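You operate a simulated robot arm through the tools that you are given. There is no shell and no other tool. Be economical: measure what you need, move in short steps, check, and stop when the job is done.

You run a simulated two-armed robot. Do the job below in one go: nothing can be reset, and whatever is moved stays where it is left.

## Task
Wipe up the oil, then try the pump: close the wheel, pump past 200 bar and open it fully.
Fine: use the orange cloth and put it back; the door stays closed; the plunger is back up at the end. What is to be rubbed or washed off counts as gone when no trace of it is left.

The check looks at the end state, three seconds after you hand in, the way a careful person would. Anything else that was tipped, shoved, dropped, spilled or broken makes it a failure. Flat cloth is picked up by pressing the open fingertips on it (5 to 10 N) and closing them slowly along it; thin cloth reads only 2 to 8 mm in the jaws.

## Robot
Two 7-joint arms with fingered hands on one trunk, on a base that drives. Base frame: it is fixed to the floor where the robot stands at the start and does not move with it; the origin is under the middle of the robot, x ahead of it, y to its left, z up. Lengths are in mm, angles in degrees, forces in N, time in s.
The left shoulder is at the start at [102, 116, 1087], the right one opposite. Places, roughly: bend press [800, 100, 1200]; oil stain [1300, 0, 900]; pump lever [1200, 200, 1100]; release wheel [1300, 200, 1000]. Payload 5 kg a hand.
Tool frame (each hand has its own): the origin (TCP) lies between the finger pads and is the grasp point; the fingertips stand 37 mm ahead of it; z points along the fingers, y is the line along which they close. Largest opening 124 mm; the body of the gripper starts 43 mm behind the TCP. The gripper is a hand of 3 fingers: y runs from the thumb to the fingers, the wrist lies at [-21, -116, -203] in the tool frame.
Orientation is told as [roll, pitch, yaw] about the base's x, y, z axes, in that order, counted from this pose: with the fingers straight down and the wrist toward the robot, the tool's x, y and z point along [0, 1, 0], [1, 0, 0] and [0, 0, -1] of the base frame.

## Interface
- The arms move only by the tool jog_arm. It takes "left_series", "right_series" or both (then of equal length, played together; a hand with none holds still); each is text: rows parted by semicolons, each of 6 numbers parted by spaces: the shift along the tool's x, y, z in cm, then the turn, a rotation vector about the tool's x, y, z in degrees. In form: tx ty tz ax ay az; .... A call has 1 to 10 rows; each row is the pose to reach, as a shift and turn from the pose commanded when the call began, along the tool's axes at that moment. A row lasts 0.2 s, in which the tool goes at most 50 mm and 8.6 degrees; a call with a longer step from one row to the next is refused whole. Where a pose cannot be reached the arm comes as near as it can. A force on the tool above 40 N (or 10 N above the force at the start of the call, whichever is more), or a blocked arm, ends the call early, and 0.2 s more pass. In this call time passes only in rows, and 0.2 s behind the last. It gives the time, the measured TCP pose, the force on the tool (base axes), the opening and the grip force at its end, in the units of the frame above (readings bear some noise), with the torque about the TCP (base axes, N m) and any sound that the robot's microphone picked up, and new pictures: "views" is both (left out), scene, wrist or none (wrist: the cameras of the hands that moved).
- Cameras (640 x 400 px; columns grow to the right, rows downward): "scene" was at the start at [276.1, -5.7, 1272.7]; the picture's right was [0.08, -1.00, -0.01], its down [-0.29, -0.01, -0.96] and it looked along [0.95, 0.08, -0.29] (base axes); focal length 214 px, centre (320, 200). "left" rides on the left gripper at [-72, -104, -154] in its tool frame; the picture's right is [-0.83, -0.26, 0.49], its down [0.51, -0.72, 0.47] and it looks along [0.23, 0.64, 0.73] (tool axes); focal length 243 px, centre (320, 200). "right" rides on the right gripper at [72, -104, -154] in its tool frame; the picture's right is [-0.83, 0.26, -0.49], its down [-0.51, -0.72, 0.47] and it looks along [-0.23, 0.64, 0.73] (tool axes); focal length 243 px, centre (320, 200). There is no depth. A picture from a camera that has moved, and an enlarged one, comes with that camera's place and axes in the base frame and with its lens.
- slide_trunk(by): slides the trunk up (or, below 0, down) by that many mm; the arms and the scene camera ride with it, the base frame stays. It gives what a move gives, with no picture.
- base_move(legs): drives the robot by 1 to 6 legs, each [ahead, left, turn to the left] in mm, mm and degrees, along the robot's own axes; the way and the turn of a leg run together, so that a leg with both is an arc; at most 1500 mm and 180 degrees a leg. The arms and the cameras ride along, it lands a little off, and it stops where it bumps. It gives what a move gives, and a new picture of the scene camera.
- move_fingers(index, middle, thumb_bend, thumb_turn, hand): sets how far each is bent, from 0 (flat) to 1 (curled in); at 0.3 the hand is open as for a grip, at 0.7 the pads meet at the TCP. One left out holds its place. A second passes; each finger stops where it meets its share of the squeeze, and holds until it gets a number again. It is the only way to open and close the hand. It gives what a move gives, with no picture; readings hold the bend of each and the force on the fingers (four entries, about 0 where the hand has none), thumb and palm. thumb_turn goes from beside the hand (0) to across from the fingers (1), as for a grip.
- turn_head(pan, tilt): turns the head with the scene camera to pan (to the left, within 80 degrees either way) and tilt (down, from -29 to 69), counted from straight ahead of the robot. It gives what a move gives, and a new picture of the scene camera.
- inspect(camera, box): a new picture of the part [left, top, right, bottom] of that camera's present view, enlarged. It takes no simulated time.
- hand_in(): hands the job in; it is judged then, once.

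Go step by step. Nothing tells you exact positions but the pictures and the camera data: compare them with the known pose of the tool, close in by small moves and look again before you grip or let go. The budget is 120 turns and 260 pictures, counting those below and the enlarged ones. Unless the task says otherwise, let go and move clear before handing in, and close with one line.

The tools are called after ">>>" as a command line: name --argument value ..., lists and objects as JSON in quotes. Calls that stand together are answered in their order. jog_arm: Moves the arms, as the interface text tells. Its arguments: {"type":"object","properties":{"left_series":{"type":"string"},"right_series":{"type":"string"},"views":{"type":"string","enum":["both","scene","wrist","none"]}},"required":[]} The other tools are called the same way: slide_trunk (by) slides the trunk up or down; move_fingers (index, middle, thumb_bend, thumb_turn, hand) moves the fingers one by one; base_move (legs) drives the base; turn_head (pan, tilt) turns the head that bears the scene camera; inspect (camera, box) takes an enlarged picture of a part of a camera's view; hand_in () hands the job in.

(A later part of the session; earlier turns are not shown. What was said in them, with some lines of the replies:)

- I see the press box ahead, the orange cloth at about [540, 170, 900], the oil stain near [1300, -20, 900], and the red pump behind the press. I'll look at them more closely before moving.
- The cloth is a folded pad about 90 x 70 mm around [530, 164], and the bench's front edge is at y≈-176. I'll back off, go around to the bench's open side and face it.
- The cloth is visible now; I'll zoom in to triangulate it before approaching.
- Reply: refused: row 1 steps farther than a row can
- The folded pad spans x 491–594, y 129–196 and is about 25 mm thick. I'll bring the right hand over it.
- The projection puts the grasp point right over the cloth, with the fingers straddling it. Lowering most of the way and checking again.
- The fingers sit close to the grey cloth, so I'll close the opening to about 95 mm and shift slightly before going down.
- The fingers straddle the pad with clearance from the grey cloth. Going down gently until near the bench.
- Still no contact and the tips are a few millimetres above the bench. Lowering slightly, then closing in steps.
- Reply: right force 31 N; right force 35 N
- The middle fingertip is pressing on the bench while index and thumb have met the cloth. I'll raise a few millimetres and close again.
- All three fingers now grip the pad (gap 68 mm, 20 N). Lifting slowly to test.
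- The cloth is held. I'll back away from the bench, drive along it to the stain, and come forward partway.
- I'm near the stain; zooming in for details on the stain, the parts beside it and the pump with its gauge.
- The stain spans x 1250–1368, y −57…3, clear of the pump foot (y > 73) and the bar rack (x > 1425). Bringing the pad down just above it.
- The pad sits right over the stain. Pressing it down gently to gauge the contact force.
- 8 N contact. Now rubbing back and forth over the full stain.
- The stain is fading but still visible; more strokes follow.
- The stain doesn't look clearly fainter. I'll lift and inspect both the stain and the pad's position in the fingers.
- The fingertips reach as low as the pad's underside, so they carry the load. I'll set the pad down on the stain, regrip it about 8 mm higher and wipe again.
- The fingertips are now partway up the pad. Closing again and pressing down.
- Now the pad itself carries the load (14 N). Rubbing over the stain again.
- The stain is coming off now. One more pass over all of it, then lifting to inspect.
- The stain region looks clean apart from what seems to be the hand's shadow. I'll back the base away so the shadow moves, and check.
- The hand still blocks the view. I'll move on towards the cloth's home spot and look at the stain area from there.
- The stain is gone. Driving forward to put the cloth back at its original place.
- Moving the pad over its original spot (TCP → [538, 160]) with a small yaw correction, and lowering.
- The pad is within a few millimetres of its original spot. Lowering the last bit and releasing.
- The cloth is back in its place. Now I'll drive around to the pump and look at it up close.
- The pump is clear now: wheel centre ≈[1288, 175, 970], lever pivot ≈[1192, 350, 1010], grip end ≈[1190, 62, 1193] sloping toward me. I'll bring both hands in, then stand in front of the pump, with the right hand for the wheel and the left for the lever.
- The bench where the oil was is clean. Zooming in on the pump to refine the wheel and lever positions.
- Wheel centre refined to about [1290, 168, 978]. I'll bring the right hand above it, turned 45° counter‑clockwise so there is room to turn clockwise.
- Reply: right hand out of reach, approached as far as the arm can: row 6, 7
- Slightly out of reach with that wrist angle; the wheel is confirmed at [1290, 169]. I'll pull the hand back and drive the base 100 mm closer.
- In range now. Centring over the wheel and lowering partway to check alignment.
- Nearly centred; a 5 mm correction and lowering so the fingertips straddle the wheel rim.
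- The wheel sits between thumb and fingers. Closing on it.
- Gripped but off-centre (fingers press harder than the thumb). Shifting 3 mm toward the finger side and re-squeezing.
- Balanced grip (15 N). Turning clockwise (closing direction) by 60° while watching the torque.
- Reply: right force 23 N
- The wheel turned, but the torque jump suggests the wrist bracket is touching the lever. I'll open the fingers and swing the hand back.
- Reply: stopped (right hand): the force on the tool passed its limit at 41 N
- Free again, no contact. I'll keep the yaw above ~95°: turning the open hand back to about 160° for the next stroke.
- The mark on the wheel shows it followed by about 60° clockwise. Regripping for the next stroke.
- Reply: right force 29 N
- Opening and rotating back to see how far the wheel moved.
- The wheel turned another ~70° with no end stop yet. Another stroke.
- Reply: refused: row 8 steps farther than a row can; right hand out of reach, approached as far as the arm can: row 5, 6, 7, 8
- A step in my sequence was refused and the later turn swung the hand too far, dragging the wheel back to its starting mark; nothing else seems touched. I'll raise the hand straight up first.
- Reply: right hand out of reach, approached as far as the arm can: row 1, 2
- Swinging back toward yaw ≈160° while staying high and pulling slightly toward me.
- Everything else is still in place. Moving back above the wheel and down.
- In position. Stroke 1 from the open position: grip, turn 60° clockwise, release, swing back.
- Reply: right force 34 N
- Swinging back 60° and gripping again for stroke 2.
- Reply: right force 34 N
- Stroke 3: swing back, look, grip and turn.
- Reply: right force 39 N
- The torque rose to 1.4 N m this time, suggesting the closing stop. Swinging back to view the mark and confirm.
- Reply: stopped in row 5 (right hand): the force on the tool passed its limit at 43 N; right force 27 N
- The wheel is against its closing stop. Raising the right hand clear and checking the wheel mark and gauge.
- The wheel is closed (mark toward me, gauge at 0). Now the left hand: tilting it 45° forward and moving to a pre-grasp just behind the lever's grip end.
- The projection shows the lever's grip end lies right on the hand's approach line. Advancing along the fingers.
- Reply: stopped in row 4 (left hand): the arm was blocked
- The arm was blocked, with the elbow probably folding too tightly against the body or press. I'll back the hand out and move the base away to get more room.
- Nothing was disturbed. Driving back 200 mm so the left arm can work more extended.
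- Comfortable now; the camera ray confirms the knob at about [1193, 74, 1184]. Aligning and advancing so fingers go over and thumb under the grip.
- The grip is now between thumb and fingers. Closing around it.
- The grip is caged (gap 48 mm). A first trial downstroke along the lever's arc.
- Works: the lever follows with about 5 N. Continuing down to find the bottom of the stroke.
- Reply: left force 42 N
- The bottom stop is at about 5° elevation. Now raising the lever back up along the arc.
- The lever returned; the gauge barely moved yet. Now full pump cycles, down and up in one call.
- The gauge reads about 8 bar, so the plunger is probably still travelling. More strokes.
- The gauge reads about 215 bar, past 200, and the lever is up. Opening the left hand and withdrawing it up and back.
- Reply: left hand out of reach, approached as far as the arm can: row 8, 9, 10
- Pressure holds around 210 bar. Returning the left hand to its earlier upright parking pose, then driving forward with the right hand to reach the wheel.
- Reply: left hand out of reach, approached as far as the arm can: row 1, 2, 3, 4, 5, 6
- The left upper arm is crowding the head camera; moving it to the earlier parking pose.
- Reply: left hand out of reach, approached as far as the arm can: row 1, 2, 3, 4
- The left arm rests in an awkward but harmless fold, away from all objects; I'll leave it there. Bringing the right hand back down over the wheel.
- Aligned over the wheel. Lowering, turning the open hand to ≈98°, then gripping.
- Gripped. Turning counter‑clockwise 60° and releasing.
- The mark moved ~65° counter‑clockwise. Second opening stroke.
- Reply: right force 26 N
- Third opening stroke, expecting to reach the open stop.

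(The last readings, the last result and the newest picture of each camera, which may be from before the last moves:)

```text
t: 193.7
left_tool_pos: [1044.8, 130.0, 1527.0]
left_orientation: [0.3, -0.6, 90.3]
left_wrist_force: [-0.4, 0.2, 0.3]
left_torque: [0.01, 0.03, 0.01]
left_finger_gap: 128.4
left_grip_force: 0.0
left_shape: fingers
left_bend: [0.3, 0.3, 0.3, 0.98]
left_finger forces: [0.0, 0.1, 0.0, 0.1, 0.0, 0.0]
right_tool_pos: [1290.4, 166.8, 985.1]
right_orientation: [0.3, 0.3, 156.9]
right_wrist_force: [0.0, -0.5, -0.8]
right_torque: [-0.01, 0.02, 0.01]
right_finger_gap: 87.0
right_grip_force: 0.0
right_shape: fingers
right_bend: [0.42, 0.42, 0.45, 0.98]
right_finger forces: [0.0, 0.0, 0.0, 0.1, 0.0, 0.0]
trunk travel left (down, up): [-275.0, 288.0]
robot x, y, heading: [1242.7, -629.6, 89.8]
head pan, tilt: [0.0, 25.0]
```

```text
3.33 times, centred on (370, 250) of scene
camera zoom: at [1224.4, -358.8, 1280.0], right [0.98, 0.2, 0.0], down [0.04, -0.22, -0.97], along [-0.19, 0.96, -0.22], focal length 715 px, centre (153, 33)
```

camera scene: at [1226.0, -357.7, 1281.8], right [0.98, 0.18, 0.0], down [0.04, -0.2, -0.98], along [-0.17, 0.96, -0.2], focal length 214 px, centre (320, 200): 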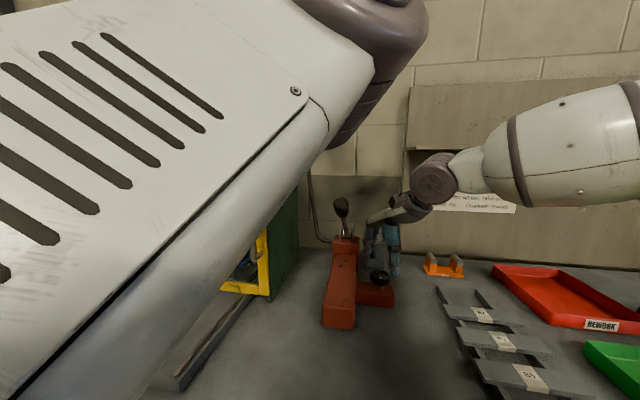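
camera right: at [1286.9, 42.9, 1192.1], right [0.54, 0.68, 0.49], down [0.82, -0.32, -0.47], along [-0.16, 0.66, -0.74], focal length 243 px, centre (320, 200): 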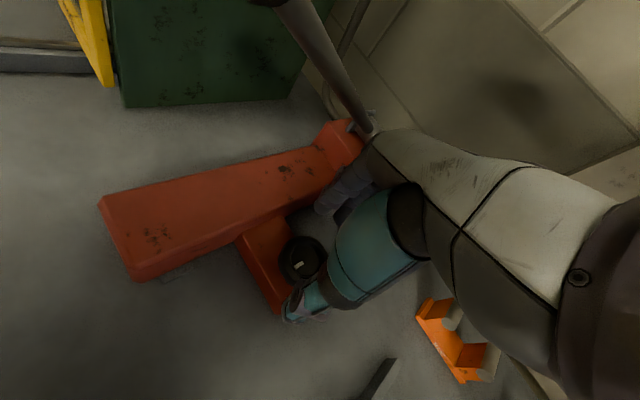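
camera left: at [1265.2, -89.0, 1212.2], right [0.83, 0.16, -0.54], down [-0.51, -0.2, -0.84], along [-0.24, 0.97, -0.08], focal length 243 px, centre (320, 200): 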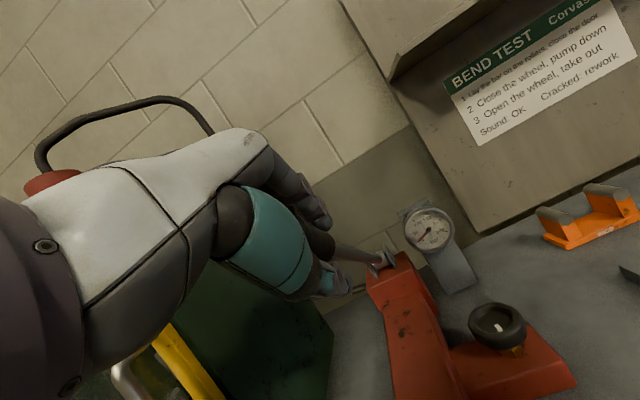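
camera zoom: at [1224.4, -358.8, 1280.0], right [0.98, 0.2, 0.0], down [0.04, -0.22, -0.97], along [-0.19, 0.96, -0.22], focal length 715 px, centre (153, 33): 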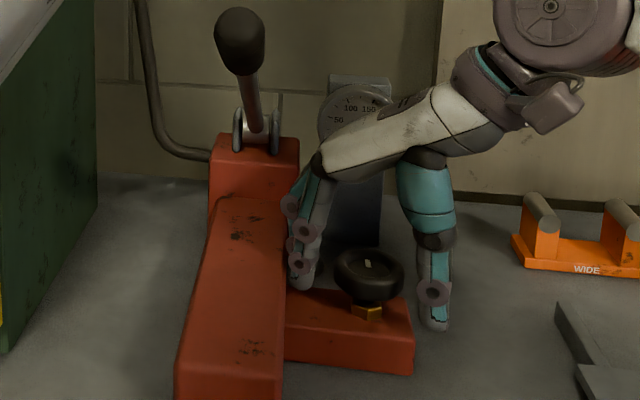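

The mark is back near its starting position but I felt no stop; another stroke to make sure it's fully open.

>>> jog_arm --right_series "0 0 0 0 0 8;0 0 0 0 0 16;0 0 0 0 0 24;0 0 0 0 0 32;0 0 0 0 0 40;0 0 0 0 0 48;0 0 0 0 0 56;0 0 0 0 0 60" --views "none"

>>> move_fingers --hand "right" --index 0.66 --middle 0.66 --thumb_bend 0.72

>>> jog_arm --right_series "0 0 0 0 0 -8;0 0 0 0 0 -16;0 0 0 0 0 -24;0 0 0 0 0 -32;0 0 0 0 0 -40;0 0 0 0 0 -48;0 0 0 0 0 -56;0 0 0 0 0 -60" --views "none"

>>> move_fingers --hand "right" --index 0.42 --middle 0.42 --thumb_bend 0.45

>>> inspect --camera "scene" --box '[310, 190, 430, 310]'

```text
t: 195.4
left_tool_pos: [1044.7, 129.4, 1526.3]
left_orientation: [0.3, -0.6, 90.4]
left_wrist_force: [0.6, 0.2, -0.8]
left_torque: [-0.02, 0.03, 0.03]
left_finger_gap: 128.7
left_grip_force: 0.0
left_shape: fingers
left_bend: [0.3, 0.3, 0.3, 0.98]
left_finger forces: [0.0, 0.0, 0.0, 0.0, 0.0, 0.1]
right_tool_pos: [1290.6, 166.9, 987.2]
right_orientation: [0.0, 0.4, 96.8]
right_wrist_force: [-1.3, 0.0, -0.1]
right_torque: [0.01, 0.03, 0.0]
right_finger_gap: 87.3
right_grip_force: 0.2
right_shape: fingers
right_bend: [0.42, 0.42, 0.45, 0.98]
right_finger forces: [0.1, 0.0, 0.0, 0.0, 0.0, 0.0]
trunk travel left (down, up): [-275.0, 288.0]
robot x, y, heading: [1240.6, -626.0, 89.9]
head pan, tilt: [0.0, 25.0]
```

```text
t: 196.4
left_tool_pos: [1046.1, 132.2, 1526.1]
left_orientation: [0.3, -0.6, 90.3]
left_wrist_force: [0.8, -0.4, -0.1]
left_torque: [-0.01, -0.01, 0.0]
left_finger_gap: 128.6
left_grip_force: 0.0
left_shape: fingers
left_bend: [0.3, 0.3, 0.3, 0.98]
left_finger forces: [0.0, 0.0, 0.0, 0.1, 0.1, 0.0]
right_tool_pos: [1291.8, 168.0, 985.9]
right_orientation: [0.0, 0.3, 96.8]
right_wrist_force: [3.3, 17.0, 0.9]
right_torque: [0.45, -0.06, -0.06]
right_finger_gap: 51.0
right_grip_force: 19.2
right_shape: fingers
right_bend: [0.49, 0.57, 0.63, 0.97]
right_finger forces: [14.3, 11.0, 0.1, 0.0, 12.9, 0.0]
trunk travel left (down, up): [-275.0, 288.0]
robot x, y, heading: [1239.7, -632.3, 89.8]
head pan, tilt: [0.0, 25.0]
```

```text
t: 198.2
left_tool_pos: [1044.0, 133.5, 1524.6]
left_orientation: [0.2, -0.5, 90.3]
left_wrist_force: [-0.8, -0.4, -0.2]
left_torque: [-0.02, -0.03, 0.0]
left_finger_gap: 128.5
left_grip_force: 0.2
left_shape: fingers
left_bend: [0.3, 0.3, 0.3, 0.98]
left_finger forces: [0.1, 0.0, 0.1, 0.1, 0.0, 0.0]
right_tool_pos: [1289.0, 167.7, 985.2]
right_orientation: [0.4, 0.4, 157.2]
right_wrist_force: [-7.2, 2.7, -23.7]
right_torque: [-0.09, -0.06, -0.4]
right_finger_gap: 34.1
right_grip_force: 17.8
right_shape: fingers
right_bend: [0.56, 0.59, 0.67, 0.92]
right_finger forces: [5.4, 15.4, 0.0, 0.1, 14.4, 0.0]
trunk travel left (down, up): [-275.0, 288.0]
robot x, y, heading: [1239.1, -626.7, 90.0]
head pan, tilt: [0.0, 25.0]
```

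```text
t: 199.2
left_tool_pos: [1045.5, 130.0, 1526.3]
left_orientation: [0.3, -0.6, 90.4]
left_wrist_force: [0.4, -1.1, 0.2]
left_torque: [-0.02, 0.0, 0.02]
left_finger_gap: 128.7
left_grip_force: 0.2
left_shape: fingers
left_bend: [0.3, 0.3, 0.3, 0.98]
left_finger forces: [0.0, 0.0, 0.1, 0.0, 0.0, 0.0]
right_tool_pos: [1289.5, 166.6, 987.5]
right_orientation: [0.3, 0.1, 156.9]
right_wrist_force: [-0.5, 0.2, -0.5]
right_torque: [0.0, 0.01, -0.05]
right_finger_gap: 87.2
right_grip_force: 0.0
right_shape: fingers
right_bend: [0.42, 0.42, 0.45, 0.97]
right_finger forces: [0.0, 0.0, 0.0, 0.0, 0.1, 0.1]
trunk travel left (down, up): [-275.0, 288.0]
robot x, y, heading: [1240.7, -627.6, 89.8]
head pan, tilt: [0.0, 25.0]
```

```text
3.33 times, centred on (370, 250) of scene
camera zoom: at [1224.1, -358.8, 1279.2], right [0.98, 0.2, 0.0], down [0.05, -0.23, -0.97], along [-0.2, 0.95, -0.23], focal length 715 px, centre (153, 33)
```

zoom: 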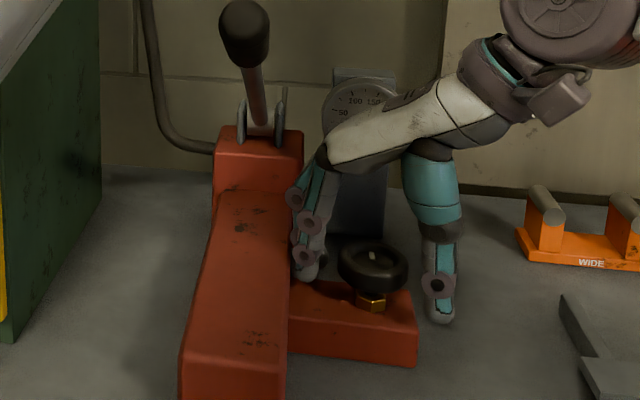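

The fingers slipped against the stop and the mark is unchanged: the wheel is fully open. Withdrawing the right hand and backing off to check everything.

>>> jog_arm --right_series "0 0 -4 0 0 0;0 0 -8 0 0 0;0 0 -12 0 0 0;1.5 -4 -12 0 0 0;3 -8 -12 0 0 0;4.5 -12 -12 0 0 0;6 -16 -12 0 0 0;6 -19 -12 0 0 0" --views "none"

>>> base_move --legs '[[-250, 0, 0]]'

>>> inspect --camera "scene" --box '[260, 140, 400, 280]'

```text
t: 201.1
left_tool_pos: [1046.5, 129.2, 1526.4]
left_orientation: [0.3, -0.7, 90.4]
left_wrist_force: [0.1, -0.5, 0.8]
left_torque: [-0.01, 0.02, 0.03]
left_finger_gap: 128.6
left_grip_force: 0.1
left_shape: fingers
left_bend: [0.3, 0.3, 0.3, 0.98]
left_finger forces: [0.1, 0.0, 0.0, 0.1, 0.0, 0.0]
right_tool_pos: [1444.2, 35.2, 1107.0]
right_orientation: [0.3, 0.1, 156.8]
right_wrist_force: [-0.2, 0.2, -0.8]
right_torque: [-0.03, 0.01, -0.03]
right_finger_gap: 87.5
right_grip_force: 0.0
right_shape: fingers
right_bend: [0.42, 0.42, 0.45, 0.97]
right_finger forces: [0.0, 0.1, 0.0, 0.0, 0.0, 0.1]
trunk travel left (down, up): [-275.0, 288.0]
robot x, y, heading: [1238.7, -628.8, 89.9]
head pan, tilt: [0.0, 25.0]
```

```text
t: 202.9
left_tool_pos: [1049.0, -116.5, 1525.2]
left_orientation: [0.3, -0.5, 90.1]
left_wrist_force: [-0.3, 0.1, -0.8]
left_torque: [-0.02, 0.0, 0.0]
left_finger_gap: 128.7
left_grip_force: 0.1
left_shape: fingers
left_bend: [0.3, 0.3, 0.3, 0.98]
left_finger forces: [0.0, 0.1, 0.0, 0.0, 0.0, 0.0]
right_tool_pos: [1445.4, -213.7, 1105.0]
right_orientation: [0.4, 0.4, 156.5]
right_wrist_force: [-0.2, 0.8, 0.1]
right_torque: [0.0, 0.02, -0.01]
right_finger_gap: 87.8
right_grip_force: 0.1
right_shape: fingers
right_bend: [0.42, 0.42, 0.45, 0.97]
right_finger forces: [0.0, 0.0, 0.0, 0.0, 0.0, 0.1]
trunk travel left (down, up): [-275.0, 288.0]
robot x, y, heading: [1240.6, -878.1, 89.4]
head pan, tilt: [0.0, 25.0]
camera scene: at [1224.2, -607.1, 1278.1], right [0.98, 0.2, 0.0], down [0.05, -0.24, -0.97], along [-0.19, 0.95, -0.24], focal length 214 px, centre (320, 200)
```

scene: 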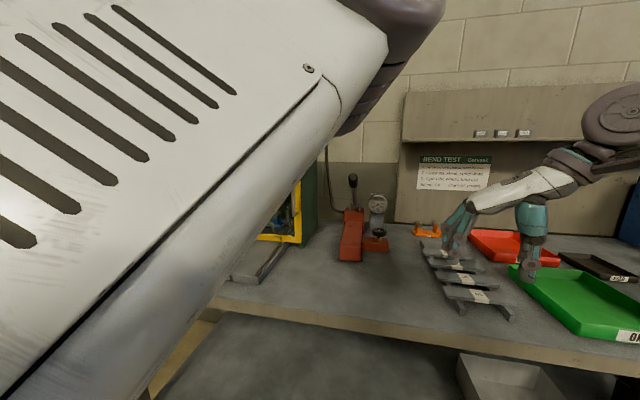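

```text
2.86 times, centred on (330, 210) of scene
camera zoom: at [1224.2, -607.1, 1278.1], right [0.98, 0.2, 0.0], down [0.05, -0.24, -0.97], along [-0.19, 0.95, -0.24], focal length 613 px, centre (291, 171)
```

zoom: 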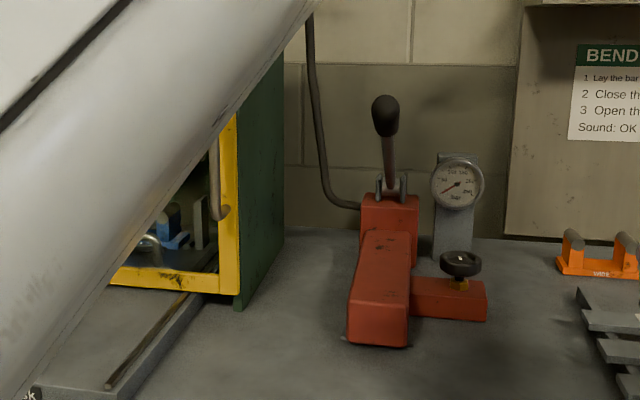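

Gauge at 0, lever up. I'll back away and unfold the left arm forward so the camera can check the press and plunger.

>>> base_move --legs '[[-300, 0, 0]]'

>>> jog_arm --left_series "1 4 0 0 0 0;2 8 0 0 0 0;3 12 0 0 0 0;4 16 0 0 0 0;5 20 0 0 0 0;6 24 0 0 0 0" --views "none"

>>> turn_head --pan 15 --tilt 12

```text
t: 204.9
left_tool_pos: [1050.0, -412.3, 1524.9]
left_orientation: [0.3, -0.3, 89.6]
left_wrist_force: [0.9, 0.0, 0.2]
left_torque: [-0.02, -0.01, 0.02]
left_finger_gap: 128.5
left_grip_force: 0.1
left_shape: fingers
left_bend: [0.3, 0.3, 0.3, 0.98]
left_finger forces: [0.0, 0.0, 0.0, 0.1, 0.0, 0.1]
right_tool_pos: [1447.0, -511.8, 1104.3]
right_orientation: [0.4, 0.4, 156.1]
right_wrist_force: [0.2, -1.1, 0.0]
right_torque: [-0.03, -0.01, 0.0]
right_finger_gap: 87.8
right_grip_force: 0.1
right_shape: fingers
right_bend: [0.42, 0.42, 0.45, 0.97]
right_finger forces: [0.1, 0.0, 0.1, 0.0, 0.1, 0.0]
trunk travel left (down, up): [-275.0, 288.0]
robot x, y, heading: [1238.3, -1174.0, 89.1]
head pan, tilt: [0.0, 25.0]
camera scene: at [1222.7, -903.7, 1277.4], right [0.98, 0.19, 0.0], down [0.05, -0.24, -0.97], along [-0.19, 0.95, -0.25], focal length 214 px, centre (320, 200)
```

scene: 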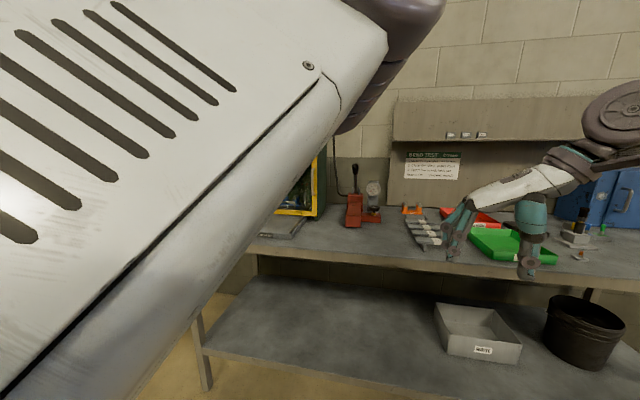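

```text
t: 206.3
left_tool_pos: [1007.1, -262.3, 1488.5]
left_orientation: [0.2, -0.6, 89.6]
left_wrist_force: [-0.5, 0.5, 0.1]
left_torque: [0.0, -0.01, -0.01]
left_finger_gap: 128.9
left_grip_force: 0.0
left_shape: fingers
left_bend: [0.3, 0.3, 0.3, 0.98]
left_finger forces: [0.0, 0.0, 0.0, 0.0, 0.1, 0.0]
left hand out of reach, approached as far as the arm can: row 3, 4, 5, 6
right_tool_pos: [1444.3, -513.1, 1105.2]
right_orientation: [0.3, 0.4, 156.1]
right_wrist_force: [-1.2, 0.3, 0.1]
right_torque: [0.05, -0.03, -0.04]
right_finger_gap: 87.7
right_grip_force: 0.1
right_shape: fingers
right_bend: [0.42, 0.42, 0.45, 0.97]
right_finger forces: [0.1, 0.1, 0.1, 0.0, 0.0, 0.0]
trunk travel left (down, up): [-275.0, 288.0]
robot x, y, heading: [1235.2, -1174.6, 89.3]
head pan, tilt: [0.0, 25.0]
```

```text
t: 207.1
left_tool_pos: [1010.1, -263.4, 1488.1]
left_orientation: [0.3, -0.5, 89.6]
left_wrist_force: [0.5, -0.5, 0.0]
left_torque: [0.04, -0.02, -0.01]
left_finger_gap: 129.0
left_grip_force: 0.1
left_shape: fingers
left_bend: [0.3, 0.3, 0.3, 0.98]
left_finger forces: [0.1, 0.0, 0.0, 0.1, 0.1, 0.0]
right_tool_pos: [1445.5, -513.7, 1106.7]
right_orientation: [0.3, 0.2, 156.1]
right_wrist_force: [-1.1, 0.3, -0.4]
right_torque: [-0.02, -0.04, 0.03]
right_finger_gap: 87.9
right_grip_force: 0.1
right_shape: fingers
right_bend: [0.42, 0.42, 0.45, 0.97]
right_finger forces: [0.0, 0.0, 0.0, 0.1, 0.1, 0.1]
trunk travel left (down, up): [-275.0, 288.0]
robot x, y, heading: [1235.9, -1174.4, 89.2]
head pan, tilt: [15.0, 12.0]
camera scene: at [1217.9, -906.6, 1281.5], right [0.97, 0.24, 0.0], down [0.05, -0.2, -0.98], along [-0.24, 0.95, -0.21], focal length 214 px, centre (320, 200)
```

scene: 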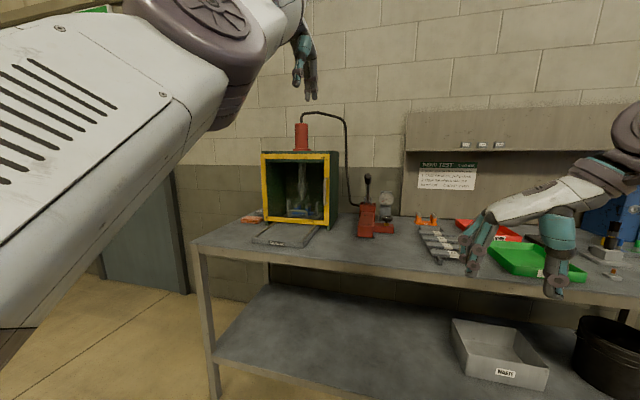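

The press is visible now. Zooming in on the press, pump and bench.

>>> inspect --camera "scene" --box '[235, 115, 345, 255]'

>>> inspect --camera "scene" --box '[340, 150, 440, 250]'

```text
2.86 times, centred on (290, 185) of scene
camera zoom: at [1217.9, -906.6, 1281.5], right [0.97, 0.24, 0.0], down [0.05, -0.2, -0.98], along [-0.24, 0.95, -0.21], focal length 613 px, centre (406, 243)
```

zoom: 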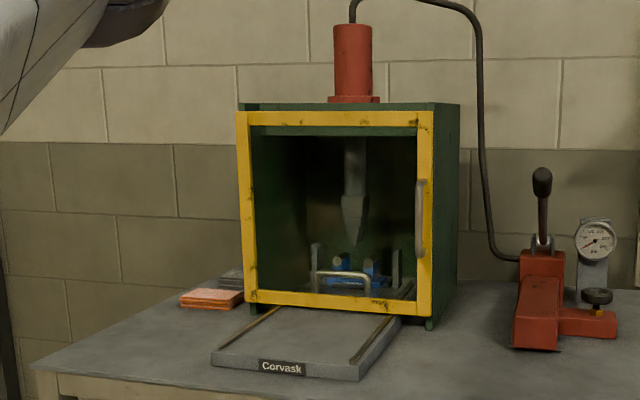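

```text
4.00 times, centred on (390, 200) of scene
camera zoom: at [1217.9, -906.6, 1281.5], right [0.97, 0.24, 0.0], down [0.05, -0.2, -0.98], along [-0.24, 0.95, -0.21], focal length 858 px, centre (40, 200)
```

zoom: 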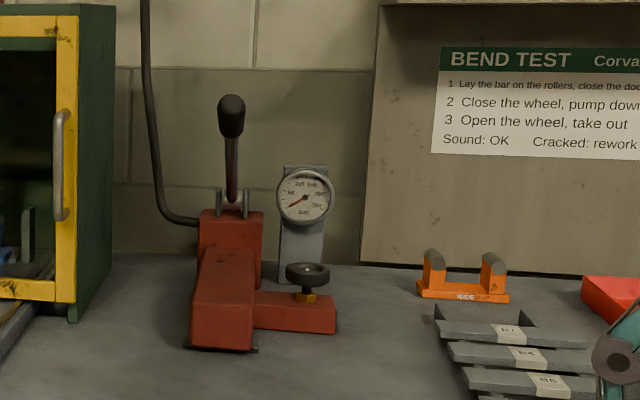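

The plunger is back up (same height as at the start), the door closed, the gauge at 0, the cloth in place. One last look at the wiped area.

>>> inspect --camera "scene" --box '[370, 210, 450, 270]'

```text
6.67 times, centred on (410, 240) of scene
camera zoom: at [1217.9, -906.6, 1281.5], right [0.97, 0.24, 0.0], down [0.05, -0.2, -0.98], along [-0.24, 0.95, -0.21], focal length 1430 px, centre (-280, -67)
```

zoom: 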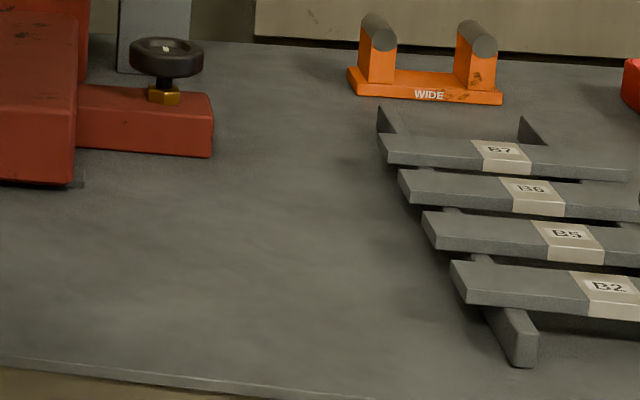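

The bench is clean, the wheel is fully open, the other objects are where they were, and both hands are clear. Handing in.

>>> hand_in

```text
The job is handed in.
```

The oil is wiped up with no trace visible, and the orange cloth is back within a few millimetres of its original spot. I closed the wheel, pumped to about 215 bar, and opened the wheel to its stop. The gauge reads 0, the plunger is back up and the door stayed closed.
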